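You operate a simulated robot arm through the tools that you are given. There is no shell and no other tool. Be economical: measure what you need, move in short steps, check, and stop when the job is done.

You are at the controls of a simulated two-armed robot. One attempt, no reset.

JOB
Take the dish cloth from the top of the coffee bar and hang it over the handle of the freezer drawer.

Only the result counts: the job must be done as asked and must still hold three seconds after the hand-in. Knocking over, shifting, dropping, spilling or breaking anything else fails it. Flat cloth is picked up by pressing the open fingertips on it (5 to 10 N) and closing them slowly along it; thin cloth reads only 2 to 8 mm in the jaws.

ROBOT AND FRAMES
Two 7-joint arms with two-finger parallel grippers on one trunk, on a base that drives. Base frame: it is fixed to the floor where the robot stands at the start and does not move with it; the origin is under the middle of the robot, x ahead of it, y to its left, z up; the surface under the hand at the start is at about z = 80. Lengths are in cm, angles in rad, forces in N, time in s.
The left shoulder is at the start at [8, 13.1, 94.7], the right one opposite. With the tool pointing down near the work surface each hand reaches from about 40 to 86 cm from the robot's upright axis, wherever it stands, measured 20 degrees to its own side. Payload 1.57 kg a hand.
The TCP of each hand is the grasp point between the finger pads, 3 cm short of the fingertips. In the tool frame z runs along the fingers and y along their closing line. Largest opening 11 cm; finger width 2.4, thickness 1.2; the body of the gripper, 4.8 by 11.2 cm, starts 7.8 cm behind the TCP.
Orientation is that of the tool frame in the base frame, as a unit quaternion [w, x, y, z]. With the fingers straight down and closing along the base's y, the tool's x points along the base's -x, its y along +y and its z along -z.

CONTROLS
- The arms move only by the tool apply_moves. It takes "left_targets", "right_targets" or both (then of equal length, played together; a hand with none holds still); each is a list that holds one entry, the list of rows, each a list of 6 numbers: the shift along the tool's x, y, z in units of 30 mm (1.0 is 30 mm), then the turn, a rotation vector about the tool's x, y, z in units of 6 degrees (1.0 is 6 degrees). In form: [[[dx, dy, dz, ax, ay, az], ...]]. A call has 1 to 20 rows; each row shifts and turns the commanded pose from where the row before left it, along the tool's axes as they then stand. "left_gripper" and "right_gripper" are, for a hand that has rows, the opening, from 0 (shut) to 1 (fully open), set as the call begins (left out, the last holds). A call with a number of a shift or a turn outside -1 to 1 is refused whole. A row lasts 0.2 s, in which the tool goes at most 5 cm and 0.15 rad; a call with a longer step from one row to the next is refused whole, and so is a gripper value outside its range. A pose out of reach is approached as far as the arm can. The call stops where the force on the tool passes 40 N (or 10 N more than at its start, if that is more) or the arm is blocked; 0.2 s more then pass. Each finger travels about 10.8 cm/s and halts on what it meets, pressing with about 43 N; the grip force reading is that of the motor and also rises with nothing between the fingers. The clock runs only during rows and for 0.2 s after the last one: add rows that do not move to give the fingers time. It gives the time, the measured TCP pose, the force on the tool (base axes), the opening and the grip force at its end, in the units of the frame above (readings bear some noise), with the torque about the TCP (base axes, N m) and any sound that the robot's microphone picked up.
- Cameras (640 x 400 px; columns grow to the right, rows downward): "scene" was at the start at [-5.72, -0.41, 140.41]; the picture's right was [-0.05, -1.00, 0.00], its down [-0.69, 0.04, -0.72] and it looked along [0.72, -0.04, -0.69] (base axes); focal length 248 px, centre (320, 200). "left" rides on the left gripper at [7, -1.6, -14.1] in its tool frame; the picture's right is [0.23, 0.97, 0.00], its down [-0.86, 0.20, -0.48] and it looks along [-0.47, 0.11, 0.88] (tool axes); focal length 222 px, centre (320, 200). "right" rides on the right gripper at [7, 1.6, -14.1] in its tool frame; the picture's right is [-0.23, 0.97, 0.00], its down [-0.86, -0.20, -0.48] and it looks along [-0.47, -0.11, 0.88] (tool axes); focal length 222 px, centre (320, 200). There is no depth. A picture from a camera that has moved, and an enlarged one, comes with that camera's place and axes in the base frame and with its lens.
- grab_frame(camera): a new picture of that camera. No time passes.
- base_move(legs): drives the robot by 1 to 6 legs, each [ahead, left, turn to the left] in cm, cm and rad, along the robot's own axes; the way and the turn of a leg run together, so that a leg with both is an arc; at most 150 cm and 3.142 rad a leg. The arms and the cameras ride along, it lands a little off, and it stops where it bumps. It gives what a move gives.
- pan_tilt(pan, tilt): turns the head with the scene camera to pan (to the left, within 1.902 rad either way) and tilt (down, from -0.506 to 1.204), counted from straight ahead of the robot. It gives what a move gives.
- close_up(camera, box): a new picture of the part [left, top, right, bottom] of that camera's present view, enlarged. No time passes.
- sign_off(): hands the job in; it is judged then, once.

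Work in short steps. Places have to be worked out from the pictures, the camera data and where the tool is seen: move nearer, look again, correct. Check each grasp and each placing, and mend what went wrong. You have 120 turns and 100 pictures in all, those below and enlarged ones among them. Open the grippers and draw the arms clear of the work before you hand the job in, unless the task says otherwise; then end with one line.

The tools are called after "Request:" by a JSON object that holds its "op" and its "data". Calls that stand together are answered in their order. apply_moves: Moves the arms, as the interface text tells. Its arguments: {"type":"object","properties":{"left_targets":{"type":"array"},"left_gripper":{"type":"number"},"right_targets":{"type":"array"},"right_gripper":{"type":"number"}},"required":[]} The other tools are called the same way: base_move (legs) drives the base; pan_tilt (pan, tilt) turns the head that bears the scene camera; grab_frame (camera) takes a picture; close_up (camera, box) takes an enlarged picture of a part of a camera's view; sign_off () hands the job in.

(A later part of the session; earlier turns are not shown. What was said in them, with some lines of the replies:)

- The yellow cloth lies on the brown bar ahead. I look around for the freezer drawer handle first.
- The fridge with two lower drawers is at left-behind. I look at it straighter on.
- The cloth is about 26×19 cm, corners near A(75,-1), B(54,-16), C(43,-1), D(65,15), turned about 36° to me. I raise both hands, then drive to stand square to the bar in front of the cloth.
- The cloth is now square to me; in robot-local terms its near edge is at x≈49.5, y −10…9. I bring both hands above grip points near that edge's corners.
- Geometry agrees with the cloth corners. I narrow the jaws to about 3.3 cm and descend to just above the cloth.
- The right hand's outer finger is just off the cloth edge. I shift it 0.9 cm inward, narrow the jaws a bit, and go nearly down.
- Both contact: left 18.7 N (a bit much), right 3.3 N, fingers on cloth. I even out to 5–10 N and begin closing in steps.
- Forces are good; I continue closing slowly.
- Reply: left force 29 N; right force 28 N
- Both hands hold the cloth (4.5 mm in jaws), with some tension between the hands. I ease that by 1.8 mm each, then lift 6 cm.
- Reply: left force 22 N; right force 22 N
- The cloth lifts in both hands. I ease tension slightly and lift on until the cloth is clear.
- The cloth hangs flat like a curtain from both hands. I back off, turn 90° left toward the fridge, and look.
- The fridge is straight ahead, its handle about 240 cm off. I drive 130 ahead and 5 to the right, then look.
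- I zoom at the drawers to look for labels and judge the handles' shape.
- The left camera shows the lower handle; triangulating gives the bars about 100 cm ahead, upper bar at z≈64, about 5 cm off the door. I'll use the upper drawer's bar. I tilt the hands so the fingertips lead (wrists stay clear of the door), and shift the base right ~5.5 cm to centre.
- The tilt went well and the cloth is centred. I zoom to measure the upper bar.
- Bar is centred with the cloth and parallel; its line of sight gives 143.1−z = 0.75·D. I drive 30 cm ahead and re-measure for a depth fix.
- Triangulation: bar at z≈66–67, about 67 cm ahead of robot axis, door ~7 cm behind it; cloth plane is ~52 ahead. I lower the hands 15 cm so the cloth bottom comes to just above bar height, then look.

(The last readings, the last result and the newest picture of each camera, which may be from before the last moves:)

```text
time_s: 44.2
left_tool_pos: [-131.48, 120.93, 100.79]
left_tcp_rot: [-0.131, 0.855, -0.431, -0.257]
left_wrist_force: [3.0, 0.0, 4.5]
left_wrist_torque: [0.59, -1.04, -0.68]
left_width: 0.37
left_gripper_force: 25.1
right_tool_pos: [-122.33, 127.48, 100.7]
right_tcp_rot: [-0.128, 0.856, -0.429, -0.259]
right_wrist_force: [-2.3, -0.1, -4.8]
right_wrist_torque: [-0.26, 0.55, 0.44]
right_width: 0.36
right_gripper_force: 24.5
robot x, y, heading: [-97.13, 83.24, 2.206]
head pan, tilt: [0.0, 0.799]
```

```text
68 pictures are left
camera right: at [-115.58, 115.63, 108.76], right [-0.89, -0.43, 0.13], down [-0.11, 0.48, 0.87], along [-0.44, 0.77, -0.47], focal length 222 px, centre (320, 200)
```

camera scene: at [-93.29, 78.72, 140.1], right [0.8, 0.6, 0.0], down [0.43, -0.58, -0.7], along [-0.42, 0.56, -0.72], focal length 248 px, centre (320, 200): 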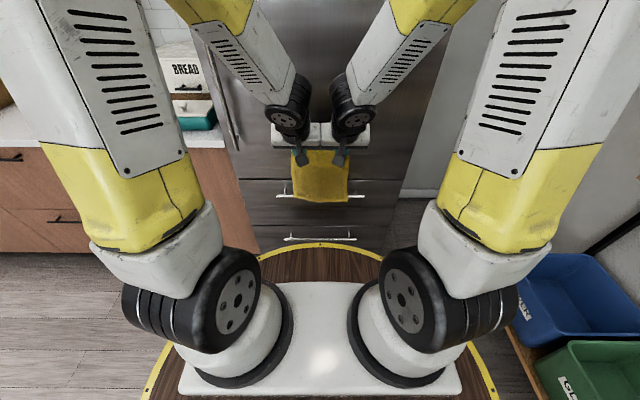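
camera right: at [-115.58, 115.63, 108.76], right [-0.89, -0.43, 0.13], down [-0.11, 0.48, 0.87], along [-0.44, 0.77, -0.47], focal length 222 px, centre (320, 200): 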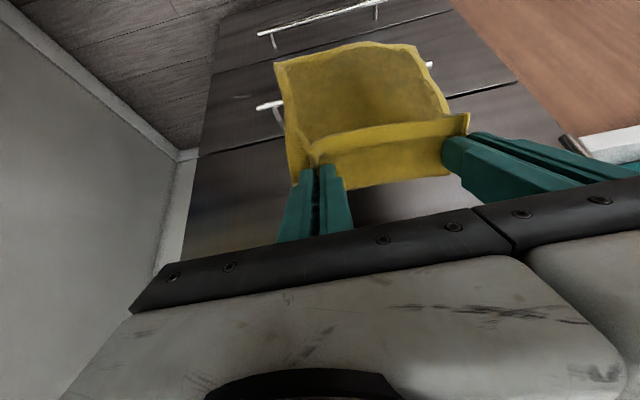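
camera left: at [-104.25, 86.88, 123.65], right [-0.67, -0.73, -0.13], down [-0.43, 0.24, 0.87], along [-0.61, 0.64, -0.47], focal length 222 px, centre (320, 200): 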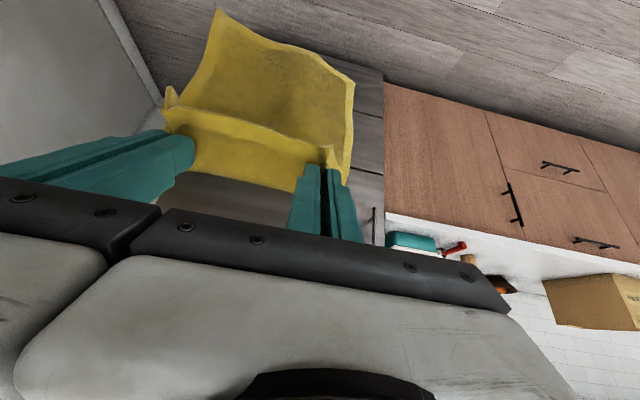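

Cloth bottom is ~10 cm above the bar height. I drive 14 cm ahead, which should put the cloth about above the bar, then check.

Request:
{"op": "base_move", "data": {"legs": [[14, 0, 0]]}}

Request:
{"op": "close_up", "data": {"camera": "scene", "box": [220, 120, 420, 245]}}

Request:
{"op": "grab_frame", "data": {"camera": "right"}}

Request:
{"op": "grab_frame", "data": {"camera": "left"}}

```text
time_s: 45.5
left_tool_pos: [-139.93, 132.38, 100.8]
left_tcp_rot: [-0.132, 0.855, -0.43, -0.259]
left_wrist_force: [-1.7, -0.8, 5.8]
left_wrist_torque: [0.56, -1.47, -0.78]
left_width: 0.39
left_gripper_force: 24.7
right_tool_pos: [-130.91, 138.73, 100.81]
right_tcp_rot: [-0.13, 0.855, -0.43, -0.259]
right_wrist_force: [3.2, 0.6, -6.1]
right_wrist_torque: [-0.23, 0.91, 0.8]
right_width: 0.36
right_gripper_force: 24.9
robot x, y, heading: [-104.9, 94.76, 2.21]
head pan, tilt: [0.0, 0.799]
```

```text
3.20 times, centred on (320, 182) of scene
camera zoom: at [-101.74, 90.11, 140.1], right [0.8, 0.6, 0.0], down [0.43, -0.58, -0.7], along [-0.42, 0.56, -0.72], focal length 793 px, centre (320, 256)
```

zoom: 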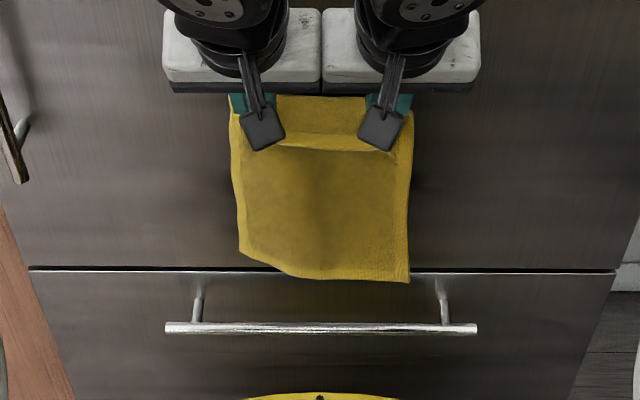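

```text
66 pictures are left
camera right: at [-124.05, 127.02, 108.79], right [-0.89, -0.43, 0.13], down [-0.11, 0.48, 0.87], along [-0.44, 0.77, -0.47], focal length 222 px, centre (320, 200)
```

right: 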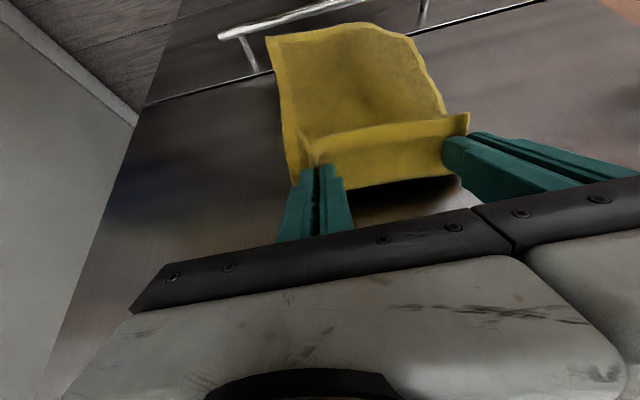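

```text
65 pictures are left
camera left: at [-130.49, 122.3, 108.68], right [-0.67, -0.73, -0.13], down [-0.43, 0.24, 0.87], along [-0.61, 0.64, -0.47], focal length 222 px, centre (320, 200)
```

left: 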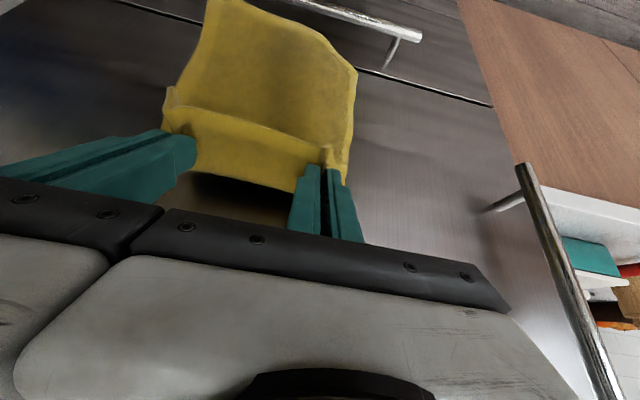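

Refined: bar local f≈54.7, z≈65.5, with ~6 cm gap to the door; cloth bottom at f≈51, z≈77.6. I extend the hands 6 cm forward so the cloth hangs over the gap.

Request:
{"op": "apply_moves", "data": {"left_targets": [[[-0.278, 0, 0.185, 0, 0, 0], [-0.278, 0, 0.185, 0, 0, 0], [-0.278, 0, 0.185, 0, 0, 0], [-0.278, 0, 0.185, 0, 0, 0], [-0.278, 0, 0.185, 0, 0, 0], [-0.278, 0, 0.185, 0, 0, 0], [0, 0, 0, 0, 0, 0], [0, 0, 0, 0, 0, 0]]], "right_targets": [[[-0.278, 0, 0.185, 0, 0, 0], [-0.278, 0, 0.185, 0, 0, 0], [-0.278, 0, 0.185, 0, 0, 0], [-0.278, 0, 0.185, 0, 0, 0], [-0.278, 0, 0.185, 0, 0, 0], [-0.278, 0, 0.185, 0, 0, 0], [0, 0, 0, 0, 0, 0], [0, 0, 0, 0, 0, 0]]]}}

Request:
{"op": "close_up", "data": {"camera": "scene", "box": [220, 120, 420, 245]}}

Request:
{"op": "grab_frame", "data": {"camera": "right"}}

```text
time_s: 46.8
left_tool_pos: [-142.36, 135.58, 100.37]
left_tcp_rot: [-0.129, 0.857, -0.43, -0.254]
left_wrist_force: [7.1, -16.5, 1.7]
left_wrist_torque: [0.3, -1.98, -0.62]
left_width: 0.36
left_gripper_force: 24.4
right_tool_pos: [-133.39, 142.33, 100.51]
right_tcp_rot: [-0.128, 0.857, -0.429, -0.254]
right_wrist_force: [11.4, -9.4, -3.1]
right_wrist_torque: [-0.65, 1.31, 0.99]
right_width: 0.34
right_gripper_force: 24.7
robot x, y, heading: [-105.09, 94.76, 2.21]
head pan, tilt: [0.0, 0.799]
stopped in row 6 (left hand): the force on the tool passed its limit at 51 N (the readings are from after the stop); the commanded pose is now the measured one
```

```text
3.20 times, centred on (320, 182) of scene
camera zoom: at [-101.59, 89.91, 140.09], right [0.8, 0.6, 0.0], down [0.43, -0.57, -0.7], along [-0.42, 0.56, -0.72], focal length 793 px, centre (320, 256)
```

zoom: 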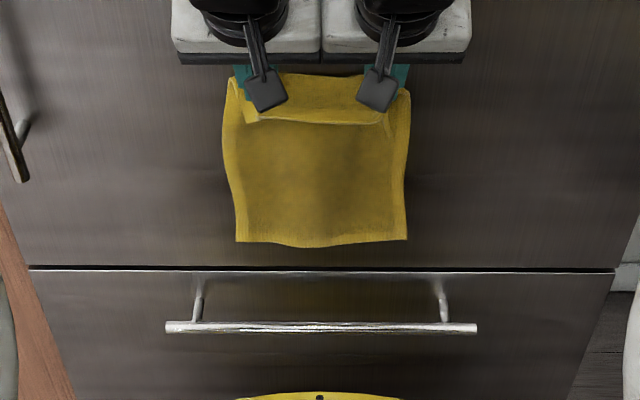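

```text
63 pictures are left
camera right: at [-126.58, 130.46, 108.61], right [-0.89, -0.43, 0.12], down [-0.11, 0.48, 0.87], along [-0.43, 0.76, -0.48], focal length 222 px, centre (320, 200)
```

right: 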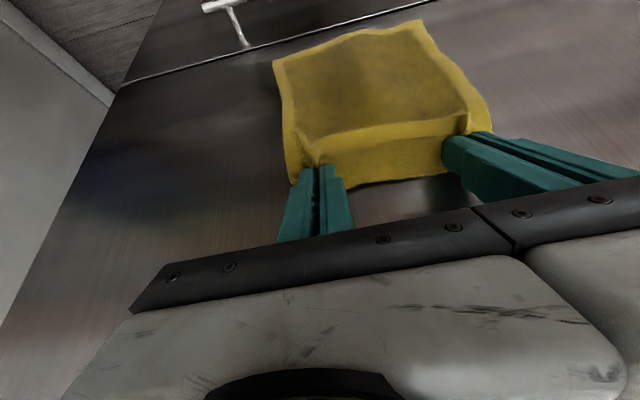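

The fingertips touched the upper door (f≈58, which stands ~2 cm proud of the drawer); triangulation puts the cloth's bottom at f≈57–58, z≈76, behind the bar at f≈54. I back off 0.6 cm and lower 12 cm, letting the cloth slip down behind the bar.

Request:
{"op": "apply_moves", "data": {"left_targets": [[[0.168, 0, -0.109, 0, 0, 0], [0.273, 0, 0.419, 0, 0, 0], [0.273, 0, 0.419, 0, 0, 0], [0.273, 0, 0.419, 0, 0, 0], [0.273, 0, 0.419, 0, 0, 0], [0.273, 0, 0.419, 0, 0, 0], [0.273, 0, 0.419, 0, 0, 0], [0.273, 0, 0.419, 0, 0, 0], [0.273, 0, 0.419, 0, 0, 0], [0, 0, 0, 0, 0, 0]]], "right_targets": [[[0.168, 0, -0.109, 0, 0, 0], [0.273, 0, 0.419, 0, 0, 0], [0.273, 0, 0.419, 0, 0, 0], [0.273, 0, 0.419, 0, 0, 0], [0.273, 0, 0.419, 0, 0, 0], [0.273, 0, 0.419, 0, 0, 0], [0.273, 0, 0.419, 0, 0, 0], [0.273, 0, 0.419, 0, 0, 0], [0.273, 0, 0.419, 0, 0, 0], [0, 0, 0, 0, 0, 0]]]}}

Request:
{"op": "close_up", "data": {"camera": "scene", "box": [220, 120, 420, 245]}}

Request:
{"op": "grab_frame", "data": {"camera": "right"}}

```text
time_s: 49.0
left_tool_pos: [-142.25, 135.41, 88.34]
left_tcp_rot: [-0.129, 0.857, -0.429, -0.255]
left_wrist_force: [-9.4, -2.1, -1.5]
left_wrist_torque: [0.77, -1.71, -0.81]
left_width: 0.41
left_gripper_force: 24.8
right_tool_pos: [-133.29, 141.98, 88.57]
right_tcp_rot: [-0.128, 0.857, -0.428, -0.256]
right_wrist_force: [10.4, 0.1, 1.0]
right_wrist_torque: [-0.94, 1.81, 1.35]
right_width: 0.37
right_gripper_force: 24.4
robot x, y, heading: [-105.18, 94.96, 2.21]
head pan, tilt: [0.0, 0.799]
```

```text
3.20 times, centred on (320, 182) of scene
camera zoom: at [-101.7, 90.05, 140.1], right [0.8, 0.6, 0.0], down [0.43, -0.58, -0.7], along [-0.42, 0.56, -0.72], focal length 793 px, centre (320, 256)
```

zoom: 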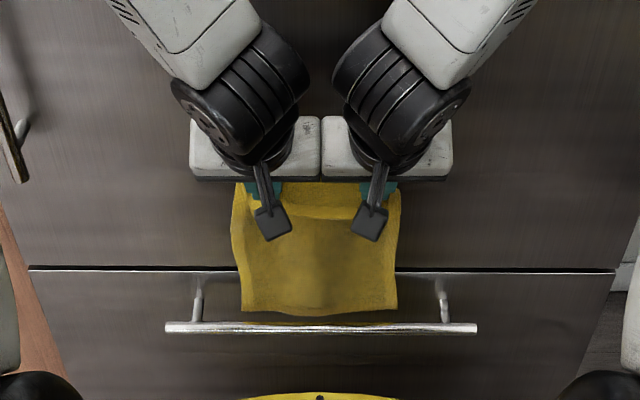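

```text
61 pictures are left
camera right: at [-126.44, 130.23, 96.64], right [-0.89, -0.43, 0.12], down [-0.11, 0.48, 0.87], along [-0.44, 0.76, -0.48], focal length 222 px, centre (320, 200)
```

right: 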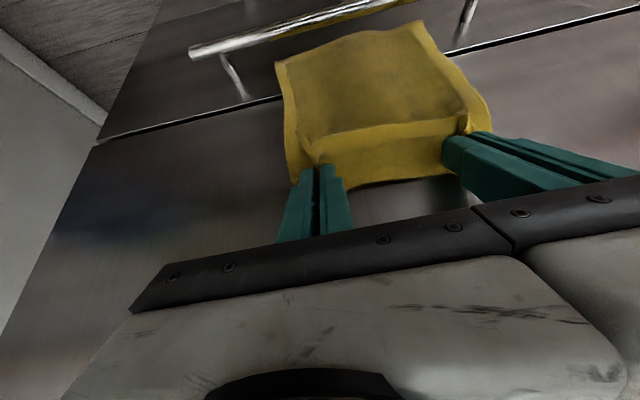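

The cloth bottom is now just at the bar, on its inner side. I lower another 5 cm and check it slips behind.

Request:
{"op": "apply_moves", "data": {"left_targets": [[[0.182, 0, 0.279, 0, 0, 0], [0.182, 0, 0.279, 0, 0, 0], [0.182, 0, 0.279, 0, 0, 0], [0.182, 0, 0.279, 0, 0, 0], [0.182, 0, 0.279, 0, 0, 0], [0, 0, 0, 0, 0, 0]]], "right_targets": [[[0.182, 0, 0.279, 0, 0, 0], [0.182, 0, 0.279, 0, 0, 0], [0.182, 0, 0.279, 0, 0, 0], [0.182, 0, 0.279, 0, 0, 0], [0.182, 0, 0.279, 0, 0, 0], [0, 0, 0, 0, 0, 0]]]}}

Request:
{"op": "close_up", "data": {"camera": "scene", "box": [220, 120, 420, 245]}}

Request:
{"op": "grab_frame", "data": {"camera": "right"}}

```text
time_s: 50.4
left_tool_pos: [-142.23, 135.41, 83.5]
left_tcp_rot: [-0.13, 0.856, -0.43, -0.255]
left_wrist_force: [-5.4, 0.1, -5.4]
left_wrist_torque: [0.58, -1.01, -0.58]
left_width: 0.4
left_gripper_force: 24.6
right_tool_pos: [-133.25, 142.04, 83.52]
right_tcp_rot: [-0.128, 0.857, -0.428, -0.256]
right_wrist_force: [6.1, -1.5, 6.5]
right_wrist_torque: [-1.01, 1.55, 0.98]
right_width: 0.36
right_gripper_force: 24.4
robot x, y, heading: [-105.32, 94.56, 2.214]
head pan, tilt: [0.0, 0.799]
```

```text
3.20 times, centred on (320, 182) of scene
camera zoom: at [-101.71, 90.06, 140.1], right [0.8, 0.6, 0.0], down [0.43, -0.58, -0.7], along [-0.42, 0.56, -0.72], focal length 793 px, centre (320, 256)
```

zoom: 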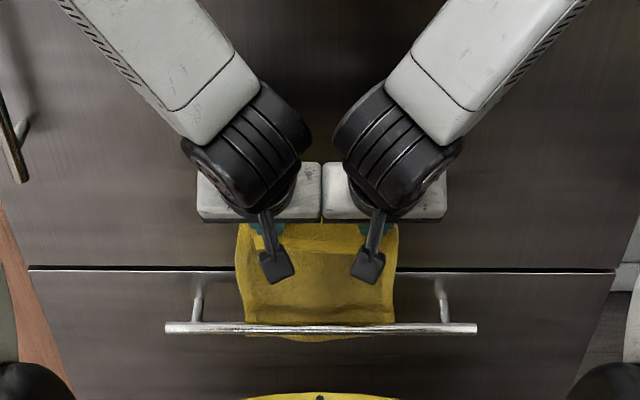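

```text
59 pictures are left
camera right: at [-126.37, 130.27, 91.6], right [-0.89, -0.43, 0.12], down [-0.11, 0.48, 0.87], along [-0.44, 0.76, -0.48], focal length 222 px, centre (320, 200)
```

right: 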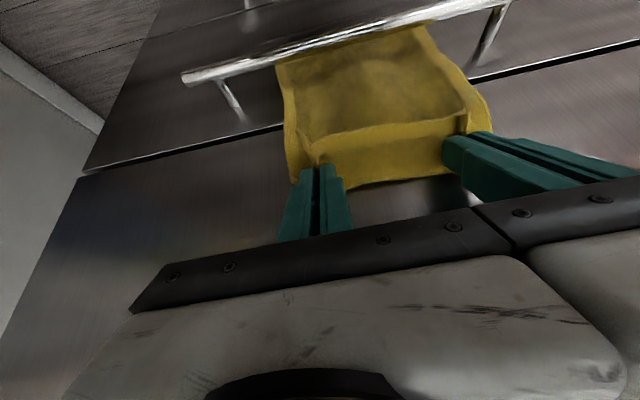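

The bar now covers the cloth: it is behind the bar, going down. I lower 6 cm further to about half its length.

Request:
{"op": "apply_moves", "data": {"left_targets": [[[0.182, 0, 0.279, 0, 0, 0], [0.182, 0, 0.279, 0, 0, 0], [0.182, 0, 0.279, 0, 0, 0], [0.182, 0, 0.279, 0, 0, 0], [0.182, 0, 0.279, 0, 0, 0], [0.182, 0, 0.279, 0, 0, 0], [0, 0, 0, 0, 0, 0]]], "right_targets": [[[0.182, 0, 0.279, 0, 0, 0], [0.182, 0, 0.279, 0, 0, 0], [0.182, 0, 0.279, 0, 0, 0], [0.182, 0, 0.279, 0, 0, 0], [0.182, 0, 0.279, 0, 0, 0], [0.182, 0, 0.279, 0, 0, 0], [0, 0, 0, 0, 0, 0]]]}}

Request:
{"op": "close_up", "data": {"camera": "scene", "box": [220, 120, 420, 245]}}

Request:
{"op": "grab_frame", "data": {"camera": "right"}}

```text
time_s: 52.0
left_tool_pos: [-142.25, 135.45, 77.43]
left_tcp_rot: [-0.128, 0.856, -0.429, -0.256]
left_wrist_force: [-7.2, -0.7, 5.5]
left_wrist_torque: [0.7, -2.16, -0.81]
left_width: 0.37
left_gripper_force: 24.0
right_tool_pos: [-133.12, 142.02, 77.52]
right_tcp_rot: [-0.128, 0.857, -0.429, -0.256]
right_wrist_force: [9.8, -1.2, -5.9]
right_wrist_torque: [-0.4, 1.65, 1.34]
right_width: 0.37
right_gripper_force: 24.3
robot x, y, heading: [-105.41, 94.68, 2.204]
head pan, tilt: [0.0, 0.799]
```

```text
3.20 times, centred on (320, 182) of scene
camera zoom: at [-101.71, 90.07, 140.1], right [0.8, 0.6, 0.0], down [0.43, -0.58, -0.7], along [-0.42, 0.56, -0.72], focal length 793 px, centre (320, 256)
```

zoom: 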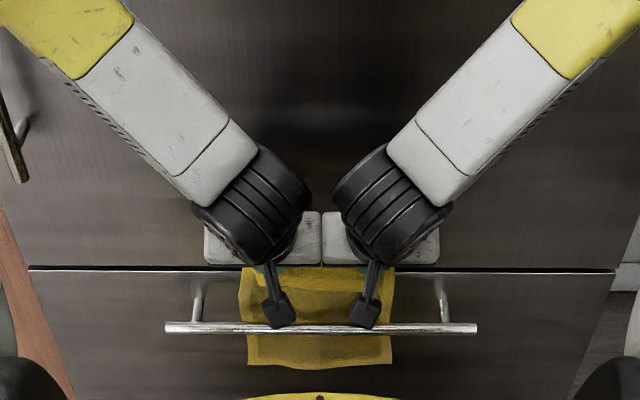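

```text
57 pictures are left
camera right: at [-126.4, 130.28, 85.56], right [-0.89, -0.43, 0.12], down [-0.11, 0.48, 0.87], along [-0.43, 0.76, -0.48], focal length 222 px, centre (320, 200)
```

right: 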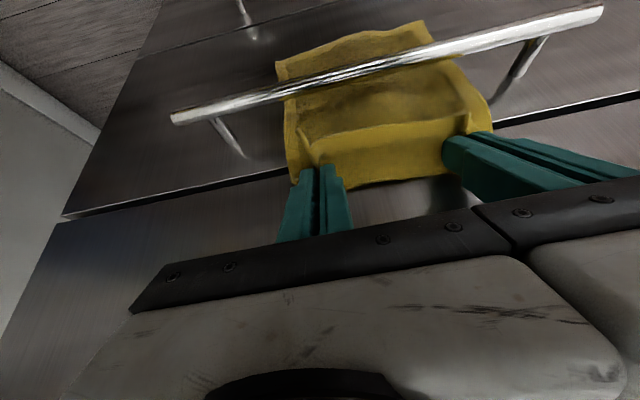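

The cloth passes behind the bar (bar ≈ f 52.8, z 68), with ~14 cm hanging behind. Now I swing the hands back over the bar in an arc, first half.

Request:
{"op": "apply_moves", "data": {"left_targets": [[[0.412, 0, -0.467, 0, 0, 0], [0.412, 0, -0.467, 0, 0, 0], [0.557, 0, -0.164, 0, 0, 0], [0.557, 0, -0.164, 0, 0, 0], [0.557, 0, -0.164, 0, 0, 0], [0.552, 0, 0.237, 0, 0, 0], [0.552, 0, 0.237, 0, 0, 0], [0.552, 0, 0.237, 0, 0, 0], [0, 0, 0, 0, 0, 0]]], "right_targets": [[[0.412, 0, -0.467, 0, 0, 0], [0.412, 0, -0.467, 0, 0, 0], [0.557, 0, -0.164, 0, 0, 0], [0.557, 0, -0.164, 0, 0, 0], [0.557, 0, -0.164, 0, 0, 0], [0.552, 0, 0.237, 0, 0, 0], [0.552, 0, 0.237, 0, 0, 0], [0.552, 0, 0.237, 0, 0, 0], [0, 0, 0, 0, 0, 0]]]}}

Request:
{"op": "close_up", "data": {"camera": "scene", "box": [220, 120, 420, 245]}}

Request:
{"op": "grab_frame", "data": {"camera": "right"}}

```text
time_s: 53.8
left_tool_pos: [-136.05, 127.07, 73.59]
left_tcp_rot: [-0.135, 0.855, -0.425, -0.266]
left_wrist_force: [-3.4, -1.3, 1.7]
left_wrist_torque: [0.71, -1.27, -1.37]
left_width: 0.4
left_gripper_force: 24.9
right_tool_pos: [-127.02, 133.79, 73.78]
right_tcp_rot: [-0.134, 0.852, -0.429, -0.268]
right_wrist_force: [3.3, 0.2, -1.2]
right_wrist_torque: [-0.62, 1.17, 1.47]
right_width: 0.36
right_gripper_force: 24.5
robot x, y, heading: [-105.24, 95.05, 2.214]
head pan, tilt: [0.0, 0.799]
stopped in row 9 (right hand): the force on the tool passed its limit at 46 N (the readings are from after the stop); the commanded pose is now the measured one
```

```text
3.20 times, centred on (320, 182) of scene
camera zoom: at [-101.77, 90.15, 140.1], right [0.8, 0.6, 0.0], down [0.43, -0.58, -0.7], along [-0.42, 0.56, -0.72], focal length 793 px, centre (320, 256)
```

zoom: 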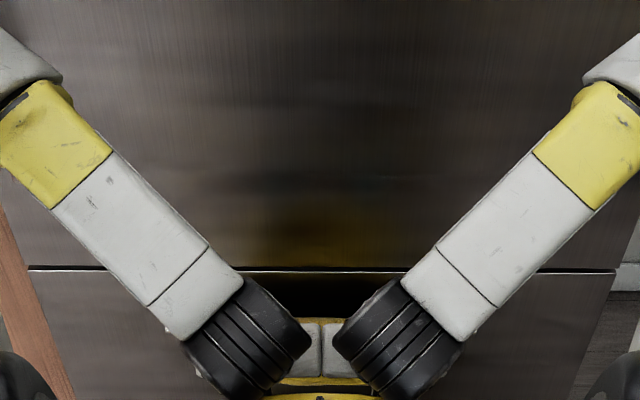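

```text
55 pictures are left
camera right: at [-120.16, 121.81, 81.47], right [-0.89, -0.43, 0.13], down [-0.09, 0.46, 0.88], along [-0.44, 0.77, -0.45], focal length 222 px, centre (320, 200)
```

right: 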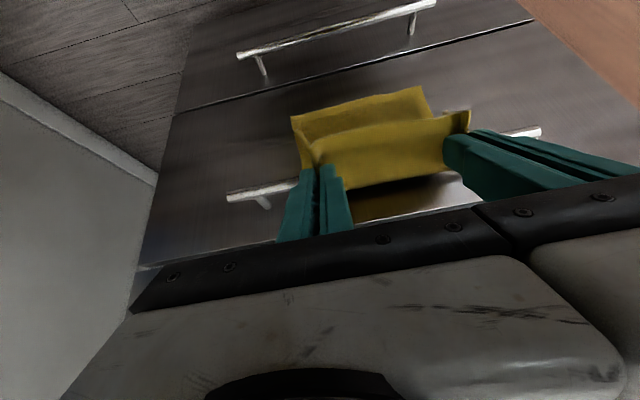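

A brief 46 N occurred at the end; readings are calm again. I look at the whole scene and the left camera to understand it.

Request:
{"op": "pan_tilt", "data": {"pan": 0, "tilt": 1.05}}

Request:
{"op": "grab_frame", "data": {"camera": "scene"}}

Request:
{"op": "grab_frame", "data": {"camera": "left"}}

Request:
{"op": "close_up", "data": {"camera": "right", "box": [200, 50, 560, 275]}}

```text
time_s: 54.6
left_tool_pos: [-136.03, 127.11, 73.64]
left_tcp_rot: [-0.135, 0.854, -0.426, -0.266]
left_wrist_force: [-7.3, -4.1, 1.5]
left_wrist_torque: [0.96, -1.59, -1.84]
left_width: 0.37
left_gripper_force: 24.7
right_tool_pos: [-127.18, 133.76, 73.63]
right_tcp_rot: [-0.133, 0.852, -0.43, -0.267]
right_wrist_force: [7.9, 3.5, -0.8]
right_wrist_torque: [-0.88, 1.49, 1.87]
right_width: 0.36
right_gripper_force: 25.0
robot x, y, heading: [-105.35, 94.67, 2.205]
head pan, tilt: [0.0, 1.051]
```

```text
54 pictures are left
camera scene: at [-100.95, 89.05, 138.25], right [0.8, 0.6, 0.0], down [0.52, -0.7, -0.5], along [-0.3, 0.4, -0.87], focal length 248 px, centre (320, 200)
```

scene: 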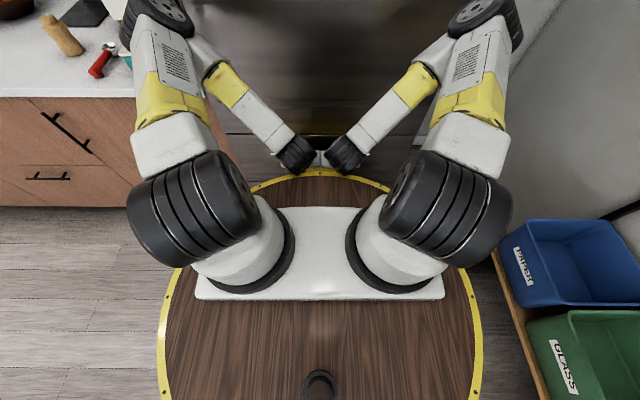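

```text
53 pictures are left
camera left: at [-126.47, 117.06, 81.37], right [-0.66, -0.73, -0.13], down [-0.42, 0.22, 0.88], along [-0.62, 0.64, -0.46], focal length 222 px, centre (320, 200)
```

left: 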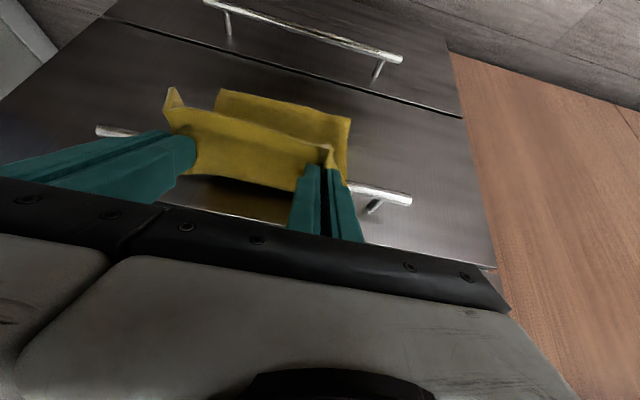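

```text
1.78 times, centred on (380, 162) of right
camera zoom: at [-120.16, 121.79, 81.46], right [-0.89, -0.43, 0.13], down [-0.09, 0.46, 0.88], along [-0.44, 0.77, -0.46], focal length 395 px, centre (213, 267)
```

zoom: 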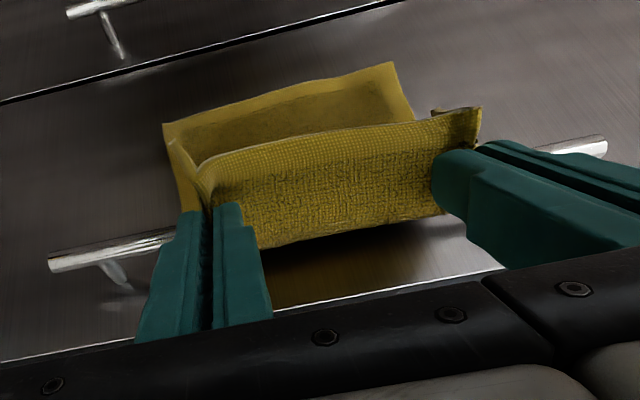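

Front view explains it: the wrist camera mounts came against the robot's own barrel (top at z≈85, radius ≈32). The cloth lies properly over the bar. I'll make room by alternating: hands forward 5 cm, base back 5 cm.

Request:
{"op": "apply_moves", "data": {"left_targets": [[[-0.274, 0, 0.19, 0, 0, 0], [-0.274, 0, 0.19, 0, 0, 0], [-0.274, 0, 0.19, 0, 0, 0], [-0.274, 0, 0.19, 0, 0, 0], [-0.274, 0, 0.19, 0, 0, 0], [0, 0, 0, 0, 0, 0]]], "right_targets": [[[-0.274, 0, 0.19, 0, 0, 0], [-0.274, 0, 0.19, 0, 0, 0], [-0.274, 0, 0.19, 0, 0, 0], [-0.274, 0, 0.19, 0, 0, 0], [-0.274, 0, 0.19, 0, 0, 0], [0, 0, 0, 0, 0, 0]]]}}

Request:
{"op": "base_move", "data": {"legs": [[-5, 0, 0]]}}

Request:
{"op": "grab_frame", "data": {"camera": "right"}}

```text
time_s: 56.0
left_tool_pos: [-138.95, 131.03, 73.61]
left_tcp_rot: [-0.136, 0.854, -0.426, -0.265]
left_wrist_force: [-6.1, -6.3, 9.1]
left_wrist_torque: [0.78, -2.11, -1.87]
left_width: 0.38
left_gripper_force: 24.8
right_tool_pos: [-129.93, 137.67, 73.77]
right_tcp_rot: [-0.133, 0.853, -0.429, -0.266]
right_wrist_force: [5.7, 5.6, -9.0]
right_wrist_torque: [-0.18, 1.27, 1.62]
right_width: 0.38
right_gripper_force: 24.9
robot x, y, heading: [-105.35, 94.42, 2.209]
head pan, tilt: [0.0, 1.051]
```

```text
time_s: 56.9
left_tool_pos: [-135.98, 126.96, 73.65]
left_tcp_rot: [-0.135, 0.855, -0.426, -0.264]
left_wrist_force: [-5.2, -3.9, 10.4]
left_wrist_torque: [0.67, -2.19, -1.73]
left_width: 0.38
left_gripper_force: 24.8
right_tool_pos: [-126.94, 133.71, 73.79]
right_tcp_rot: [-0.133, 0.852, -0.429, -0.267]
right_wrist_force: [4.9, 4.8, -11.3]
right_wrist_torque: [0.11, 1.17, 1.55]
right_width: 0.35
right_gripper_force: 24.6
robot x, y, heading: [-102.16, 90.8, 2.21]
head pan, tilt: [0.0, 1.051]
```

```text
51 pictures are left
camera right: at [-120.05, 121.65, 81.51], right [-0.89, -0.43, 0.13], down [-0.09, 0.47, 0.88], along [-0.44, 0.77, -0.46], focal length 222 px, centre (320, 200)
```

right: 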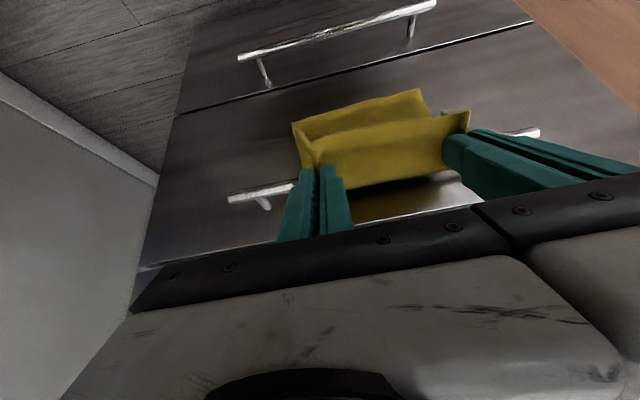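

That works; the cloth stays over the bar. Repeat once.

Request:
{"op": "apply_moves", "data": {"left_targets": [[[-0.274, 0, 0.19, 0, 0, 0], [-0.274, 0, 0.19, 0, 0, 0], [-0.274, 0, 0.19, 0, 0, 0], [-0.274, 0, 0.19, 0, 0, 0], [-0.274, 0, 0.19, 0, 0, 0], [0, 0, 0, 0, 0, 0]]], "right_targets": [[[-0.274, 0, 0.19, 0, 0, 0], [-0.274, 0, 0.19, 0, 0, 0], [-0.274, 0, 0.19, 0, 0, 0], [-0.274, 0, 0.19, 0, 0, 0], [-0.274, 0, 0.19, 0, 0, 0], [0, 0, 0, 0, 0, 0]]]}}

Request:
{"op": "base_move", "data": {"legs": [[-6, 0, 0]]}}

Request:
{"op": "pan_tilt", "data": {"pan": 0, "tilt": 0.8}}

Request:
{"op": "close_up", "data": {"camera": "scene", "box": [220, 120, 420, 245]}}

Request:
{"op": "grab_frame", "data": {"camera": "left"}}

```text
time_s: 58.3
left_tool_pos: [-139.02, 130.9, 73.65]
left_tcp_rot: [-0.135, 0.854, -0.426, -0.265]
left_wrist_force: [2.9, -2.9, 0.7]
left_wrist_torque: [0.65, -0.64, -1.15]
left_width: 0.39
left_gripper_force: 24.7
right_tool_pos: [-130.07, 137.53, 73.68]
right_tcp_rot: [-0.133, 0.853, -0.429, -0.267]
right_wrist_force: [-3.0, 3.2, -0.6]
right_wrist_torque: [-0.61, 0.57, 0.67]
right_width: 0.41
right_gripper_force: 24.2
robot x, y, heading: [-102.23, 90.65, 2.208]
head pan, tilt: [0.0, 1.051]
```

```text
time_s: 59.2
left_tool_pos: [-135.45, 126.23, 73.71]
left_tcp_rot: [-0.134, 0.855, -0.425, -0.265]
left_wrist_force: [4.4, -1.2, 0.8]
left_wrist_torque: [0.55, -0.55, -0.98]
left_width: 0.37
left_gripper_force: 24.1
right_tool_pos: [-126.36, 132.63, 73.75]
right_tcp_rot: [-0.132, 0.853, -0.429, -0.267]
right_wrist_force: [-3.7, 0.4, -1.3]
right_wrist_torque: [-0.51, 0.5, 0.55]
right_width: 0.37
right_gripper_force: 24.5
robot x, y, heading: [-98.38, 86.26, 2.208]
head pan, tilt: [0.0, 1.051]
```

```text
time_s: 60.0
left_tool_pos: [-135.28, 126.16, 73.6]
left_tcp_rot: [-0.135, 0.855, -0.426, -0.265]
left_wrist_force: [-2.6, -2.8, -0.3]
left_wrist_torque: [0.73, -0.88, -1.29]
left_width: 0.38
left_gripper_force: 24.8
right_tool_pos: [-126.35, 132.8, 73.81]
right_tcp_rot: [-0.133, 0.853, -0.429, -0.267]
right_wrist_force: [2.7, 2.8, 0.6]
right_wrist_torque: [-0.73, 0.9, 1.13]
right_width: 0.35
right_gripper_force: 24.3
robot x, y, heading: [-98.89, 85.76, 2.206]
head pan, tilt: [0.0, 0.799]
```

```text
3.20 times, centred on (320, 182) of scene
camera zoom: at [-95.14, 81.22, 140.09], right [0.8, 0.6, 0.0], down [0.43, -0.58, -0.7], along [-0.42, 0.56, -0.72], focal length 793 px, centre (320, 256)
```

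zoom: 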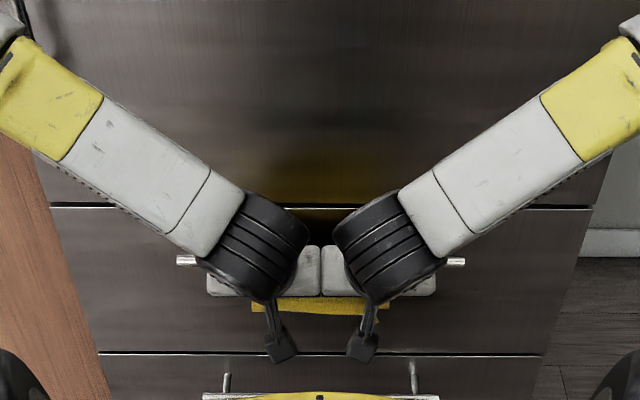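

```text
49 pictures are left
camera left: at [-125.8, 116.08, 81.35], right [-0.67, -0.73, -0.13], down [-0.42, 0.22, 0.88], along [-0.61, 0.64, -0.46], focal length 222 px, centre (320, 200)
```

left: 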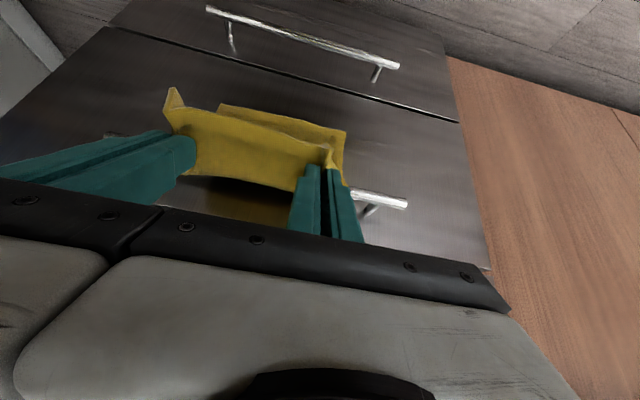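

There's room now (hands 54 cm out, bar at ~64). I lower the hands in front of the bar so the front half hangs down.

Request:
{"op": "apply_moves", "data": {"left_targets": [[[0.216, 0, 0.458, 0, 0, 0], [0.216, 0, 0.458, 0, 0, 0], [0.216, 0, 0.458, 0, 0, 0], [0.216, 0, 0.458, 0, 0, 0], [-0.007, 0, 0.478, 0, 0, 0], [-0.007, 0, 0.478, 0, 0, 0], [-0.007, 0, 0.478, 0, 0, 0], [0, 0, 0, 0, 0, 0]]], "right_targets": [[[0.216, 0, 0.458, 0, 0, 0], [0.216, 0, 0.458, 0, 0, 0], [0.216, 0, 0.458, 0, 0, 0], [0.216, 0, 0.458, 0, 0, 0], [-0.007, 0, 0.478, 0, 0, 0], [-0.007, 0, 0.478, 0, 0, 0], [-0.007, 0, 0.478, 0, 0, 0], [0, 0, 0, 0, 0, 0]]]}}

Request:
{"op": "grab_frame", "data": {"camera": "left"}}

Request:
{"op": "grab_frame", "data": {"camera": "scene"}}

```text
time_s: 61.8
left_tool_pos: [-137.5, 128.97, 64.1]
left_tcp_rot: [-0.134, 0.855, -0.425, -0.265]
left_wrist_force: [-7.1, -5.9, 1.4]
left_wrist_torque: [0.99, -1.56, -1.9]
left_width: 0.34
left_gripper_force: 24.9
right_tool_pos: [-128.3, 135.56, 64.24]
right_tcp_rot: [-0.133, 0.853, -0.429, -0.267]
right_wrist_force: [6.5, 6.5, -1.8]
right_wrist_torque: [-0.79, 1.3, 1.75]
right_width: 0.39
right_gripper_force: 23.7
robot x, y, heading: [-98.9, 86.3, 2.208]
head pan, tilt: [0.0, 0.799]
```

```text
48 pictures are left
camera left: at [-127.84, 118.9, 71.83], right [-0.67, -0.73, -0.13], down [-0.42, 0.22, 0.88], along [-0.61, 0.64, -0.46], focal length 222 px, centre (320, 200)
```

left: 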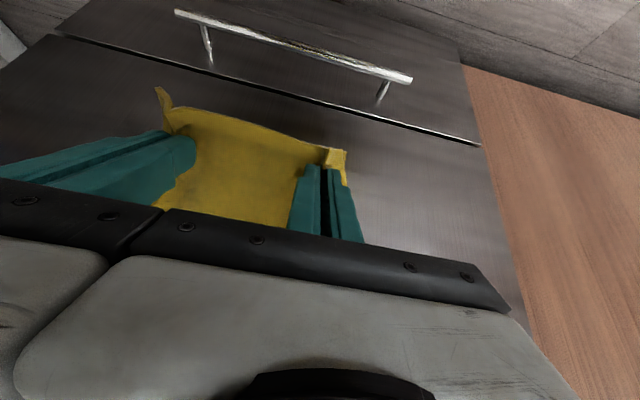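

```text
47 pictures are left
camera scene: at [-95.14, 81.22, 140.1], right [0.8, 0.6, 0.0], down [0.43, -0.58, -0.7], along [-0.42, 0.56, -0.72], focal length 248 px, centre (320, 200)
```

scene: 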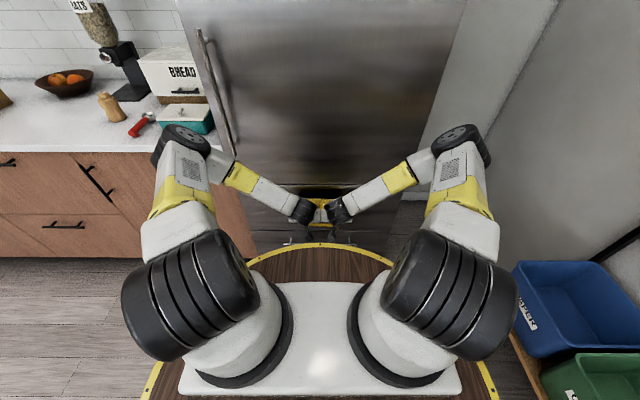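

The cloth runs from the fingers up over the bar. I pull down 4 cm more to even out the two halves.

Request:
{"op": "apply_moves", "data": {"left_targets": [[[0.19, 0, 0.274, 0, 0, 0], [0.19, 0, 0.274, 0, 0, 0], [0.19, 0, 0.274, 0, 0, 0], [0.19, 0, 0.274, 0, 0, 0], [0, 0, 0, 0, 0, 0]]], "right_targets": [[[0.19, 0, 0.274, 0, 0, 0], [0.19, 0, 0.274, 0, 0, 0], [0.19, 0, 0.274, 0, 0, 0], [0.19, 0, 0.274, 0, 0, 0], [0, 0, 0, 0, 0, 0]]]}}

Request:
{"op": "grab_frame", "data": {"camera": "left"}}

Request:
{"op": "close_up", "data": {"camera": "scene", "box": [240, 170, 400, 270]}}

```text
time_s: 63.0
left_tool_pos: [-137.4, 128.98, 60.2]
left_tcp_rot: [-0.135, 0.854, -0.426, -0.265]
left_wrist_force: [-17.5, -3.7, -10.3]
left_wrist_torque: [1.22, -1.29, -2.07]
left_width: 0.41
left_gripper_force: 24.0
right_tool_pos: [-128.43, 135.53, 60.27]
right_tcp_rot: [-0.134, 0.852, -0.43, -0.266]
right_wrist_force: [17.6, 4.0, 9.4]
right_wrist_torque: [-1.92, 2.14, 2.8]
right_width: 0.38
right_gripper_force: 24.9
robot x, y, heading: [-98.63, 85.99, 2.208]
head pan, tilt: [0.0, 0.799]
```

```text
46 pictures are left
camera left: at [-127.84, 118.88, 67.85], right [-0.67, -0.73, -0.13], down [-0.42, 0.22, 0.88], along [-0.62, 0.64, -0.46], focal length 222 px, centre (320, 200)
```

left: 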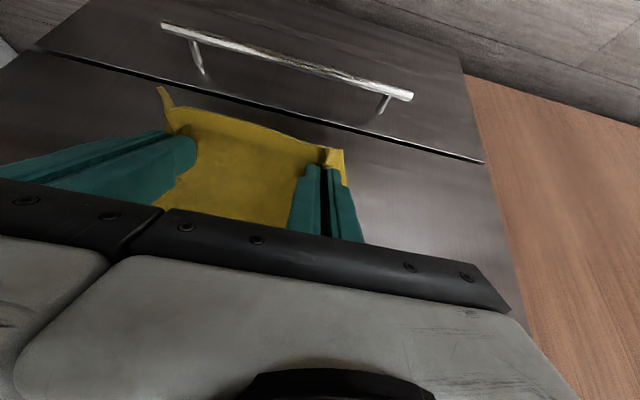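

```text
4.00 times, centred on (320, 220) of scene
camera zoom: at [-95.14, 81.22, 140.1], right [0.8, 0.6, 0.0], down [0.43, -0.58, -0.7], along [-0.42, 0.56, -0.72], focal length 991 px, centre (320, 120)
```

zoom: 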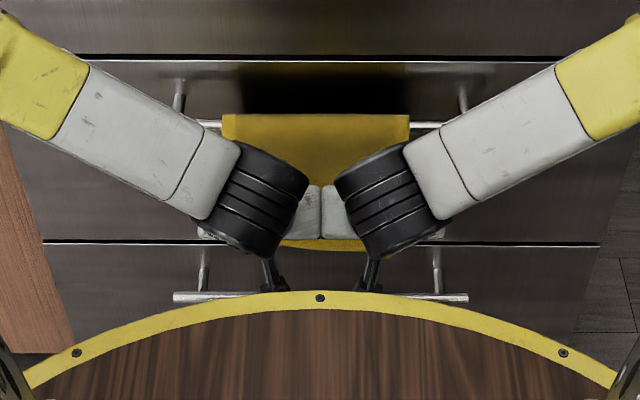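

The cloth is draped over the bar between the posts, grips in front. I open the fingers part-way and wait.

Request:
{"op": "apply_moves", "data": {"left_targets": [[[0, 0, 0, 0, 0, 0], [0, 0, 0, 0, 0, 0], [0, 0, 0, 0, 0, 0], [0, 0, 0, 0, 0, 0]]], "right_targets": [[[0, 0, 0, 0, 0, 0], [0, 0, 0, 0, 0, 0], [0, 0, 0, 0, 0, 0], [0, 0, 0, 0, 0, 0]]], "left_gripper": 0.3, "right_gripper": 0.3}}

Request:
{"op": "grab_frame", "data": {"camera": "left"}}

Request:
{"op": "grab_frame", "data": {"camera": "right"}}

```text
time_s: 64.0
left_tool_pos: [-137.46, 128.94, 60.13]
left_tcp_rot: [-0.135, 0.854, -0.426, -0.265]
left_wrist_force: [-16.1, -10.2, -0.2]
left_wrist_torque: [0.72, -1.01, -1.33]
left_width: 3.28
left_gripper_force: 0.0
right_tool_pos: [-128.47, 135.52, 60.4]
right_tcp_rot: [-0.134, 0.852, -0.429, -0.267]
right_wrist_force: [16.4, 8.7, 1.1]
right_wrist_torque: [-0.79, 1.09, 1.55]
right_width: 3.28
right_gripper_force: 0.0
robot x, y, heading: [-98.68, 85.7, 2.213]
head pan, tilt: [0.0, 0.799]
```

```text
44 pictures are left
camera left: at [-127.8, 118.89, 67.89], right [-0.67, -0.73, -0.13], down [-0.42, 0.22, 0.88], along [-0.61, 0.64, -0.46], focal length 222 px, centre (320, 200)
```

left: 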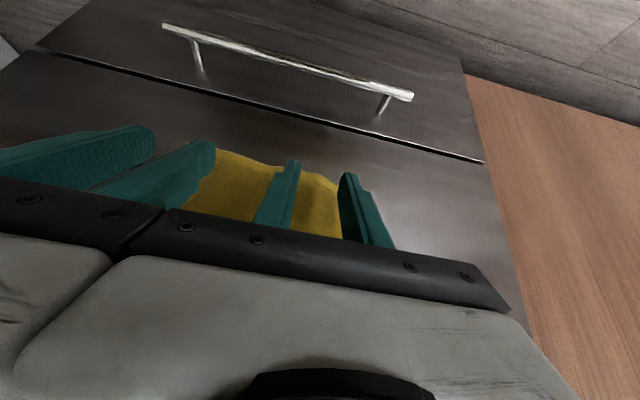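

```text
43 pictures are left
camera right: at [-121.49, 123.64, 67.97], right [-0.89, -0.43, 0.13], down [-0.09, 0.46, 0.88], along [-0.44, 0.77, -0.46], focal length 222 px, centre (320, 200)
```

right: 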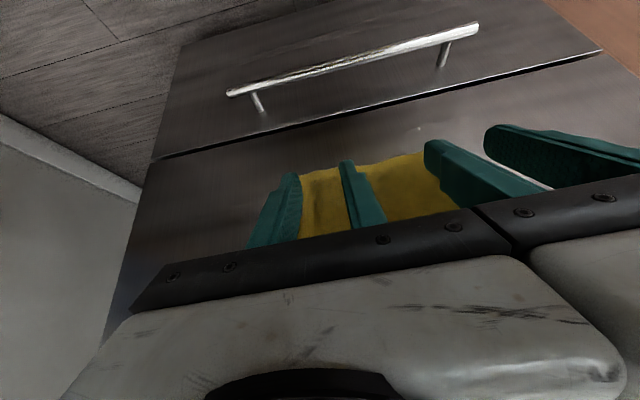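

Released; the cloth hangs free of the fingers. I drive straight back 20 cm and look.

Request:
{"op": "base_move", "data": {"legs": [[-20, 0, 0]]}}

Request:
{"op": "close_up", "data": {"camera": "scene", "box": [240, 130, 400, 230]}}

Request:
{"op": "grab_frame", "data": {"camera": "right"}}

```text
time_s: 65.6
left_tool_pos: [-125.46, 112.98, 60.09]
left_tcp_rot: [-0.136, 0.854, -0.427, -0.265]
left_wrist_force: [-19.4, -16.6, 5.4]
left_wrist_torque: [1.02, -1.85, -2.09]
left_width: 3.31
left_gripper_force: 0.0
right_tool_pos: [-116.47, 119.52, 60.25]
right_tcp_rot: [-0.134, 0.852, -0.43, -0.267]
right_wrist_force: [19.1, 17.4, -5.5]
right_wrist_torque: [-0.66, 1.37, 1.86]
right_width: 3.3
right_gripper_force: 0.1
robot x, y, heading: [-86.98, 70.15, 2.212]
head pan, tilt: [0.0, 0.799]
```

```text
4.00 times, centred on (320, 180) of scene
camera zoom: at [-83.28, 65.22, 140.1], right [0.8, 0.6, 0.0], down [0.43, -0.58, -0.7], along [-0.41, 0.56, -0.72], focal length 991 px, centre (320, 280)
```

zoom: 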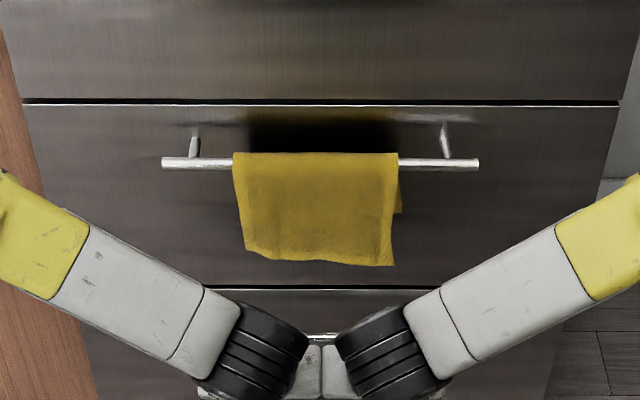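

```text
41 pictures are left
camera right: at [-109.6, 107.66, 67.97], right [-0.89, -0.43, 0.13], down [-0.09, 0.46, 0.88], along [-0.44, 0.77, -0.46], focal length 222 px, centre (320, 200)
```

right: 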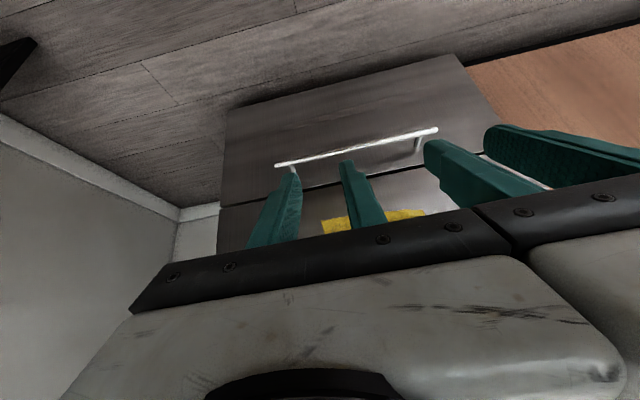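

The cloth hangs neatly over the upper bar. I part the hands, open the grippers fully, retreat a bit more, and check that the cloth does not creep.

Request:
{"op": "apply_moves", "data": {"left_targets": [[[0, 0.6, 0, 0, 0, 0], [0, 0.6, 0, 0, 0, 0], [0, 0.6, -0.5, 0, 0, 0], [0, 0.6, -0.5, 0, 0, 0], [0, 0, -0.8, 0, 0, 0], [0, 0, 0, 0, 0, 0]]], "right_targets": [[[0, -0.6, 0, 0, 0, 0], [0, -0.6, 0, 0, 0, 0], [0, -0.6, -0.5, 0, 0, 0], [0, -0.6, -0.5, 0, 0, 0], [0, 0, -0.8, 0, 0, 0], [0, 0, 0, 0, 0, 0]]], "left_gripper": 1, "right_gripper": 1}}

Request:
{"op": "base_move", "data": {"legs": [[-25, 0, 0]]}}

Request:
{"op": "pan_tilt", "data": {"pan": 0, "tilt": 0.6}}

Request:
{"op": "grab_frame", "data": {"camera": "scene"}}

Request:
{"op": "close_up", "data": {"camera": "scene", "box": [240, 130, 400, 230]}}

```text
time_s: 67.0
left_tool_pos: [-129.44, 106.32, 64.57]
left_tcp_rot: [-0.135, 0.854, -0.426, -0.265]
left_wrist_force: [0.3, -0.7, -0.4]
left_wrist_torque: [0.04, -0.02, 0.0]
left_width: 11.01
left_gripper_force: 0.0
right_tool_pos: [-109.01, 121.38, 64.74]
right_tcp_rot: [-0.134, 0.852, -0.43, -0.268]
right_wrist_force: [-0.2, -0.1, -0.1]
right_wrist_torque: [-0.02, -0.01, 0.0]
right_width: 10.99
right_gripper_force: 0.0
robot x, y, heading: [-86.87, 70.1, 2.206]
head pan, tilt: [0.0, 0.799]
```

```text
time_s: 68.8
left_tool_pos: [-114.58, 86.19, 64.49]
left_tcp_rot: [-0.135, 0.854, -0.427, -0.265]
left_wrist_force: [0.3, 0.0, -1.4]
left_wrist_torque: [-0.03, 0.02, 0.01]
left_width: 10.99
left_gripper_force: 0.0
right_tool_pos: [-94.03, 101.27, 64.65]
right_tcp_rot: [-0.135, 0.852, -0.43, -0.267]
right_wrist_force: [0.3, 0.9, 0.0]
right_wrist_torque: [-0.01, -0.01, 0.01]
right_width: 11.02
right_gripper_force: 0.0
robot x, y, heading: [-72.13, 49.76, 2.212]
head pan, tilt: [0.0, 0.799]
```

```text
time_s: 69.6
left_tool_pos: [-114.64, 86.29, 64.54]
left_tcp_rot: [-0.135, 0.854, -0.427, -0.265]
left_wrist_force: [0.3, 0.2, 0.0]
left_wrist_torque: [-0.01, -0.07, 0.02]
left_width: 10.99
left_gripper_force: 0.0
right_tool_pos: [-93.91, 101.37, 64.63]
right_tcp_rot: [-0.134, 0.852, -0.43, -0.267]
right_wrist_force: [0.3, -0.5, -0.6]
right_wrist_torque: [-0.03, 0.03, 0.01]
right_width: 10.99
right_gripper_force: 0.0
robot x, y, heading: [-72.15, 49.84, 2.207]
head pan, tilt: [0.0, 0.6]
```

```text
40 pictures are left
camera scene: at [-68.9, 45.79, 141.78], right [0.8, 0.59, 0.0], down [0.34, -0.45, -0.82], along [-0.49, 0.66, -0.57], focal length 248 px, centre (320, 200)
```

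scene: 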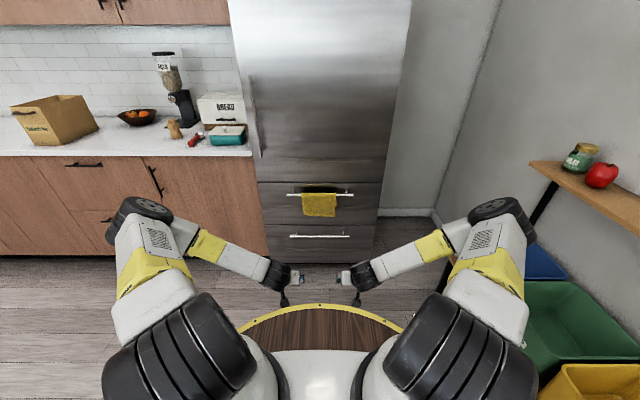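

```text
4.00 times, centred on (320, 180) of scene
camera zoom: at [-68.9, 45.79, 141.78], right [0.8, 0.59, 0.0], down [0.34, -0.45, -0.82], along [-0.49, 0.66, -0.57], focal length 991 px, centre (320, 280)
```

zoom: 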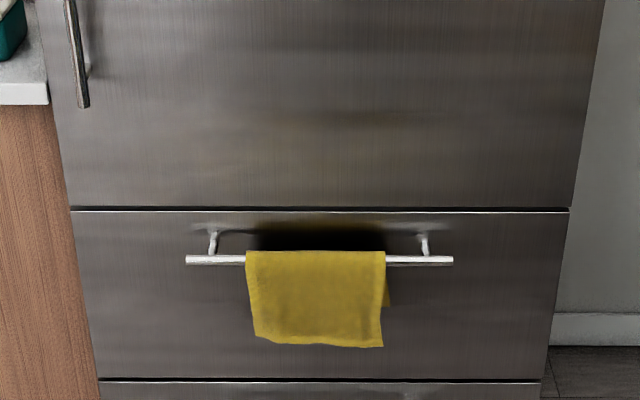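

Four seconds after release the cloth hangs unchanged over the bar. The drawers are shut, the arms are clear and nothing else has moved, so I hand in.

Request:
{"op": "sign_off", "data": {}}

```text
The job is handed in.
```

The dish cloth is hanging over the handle of the upper of the fridge's two drawers; neither drawer is labelled, so I took that one to be the freezer drawer.
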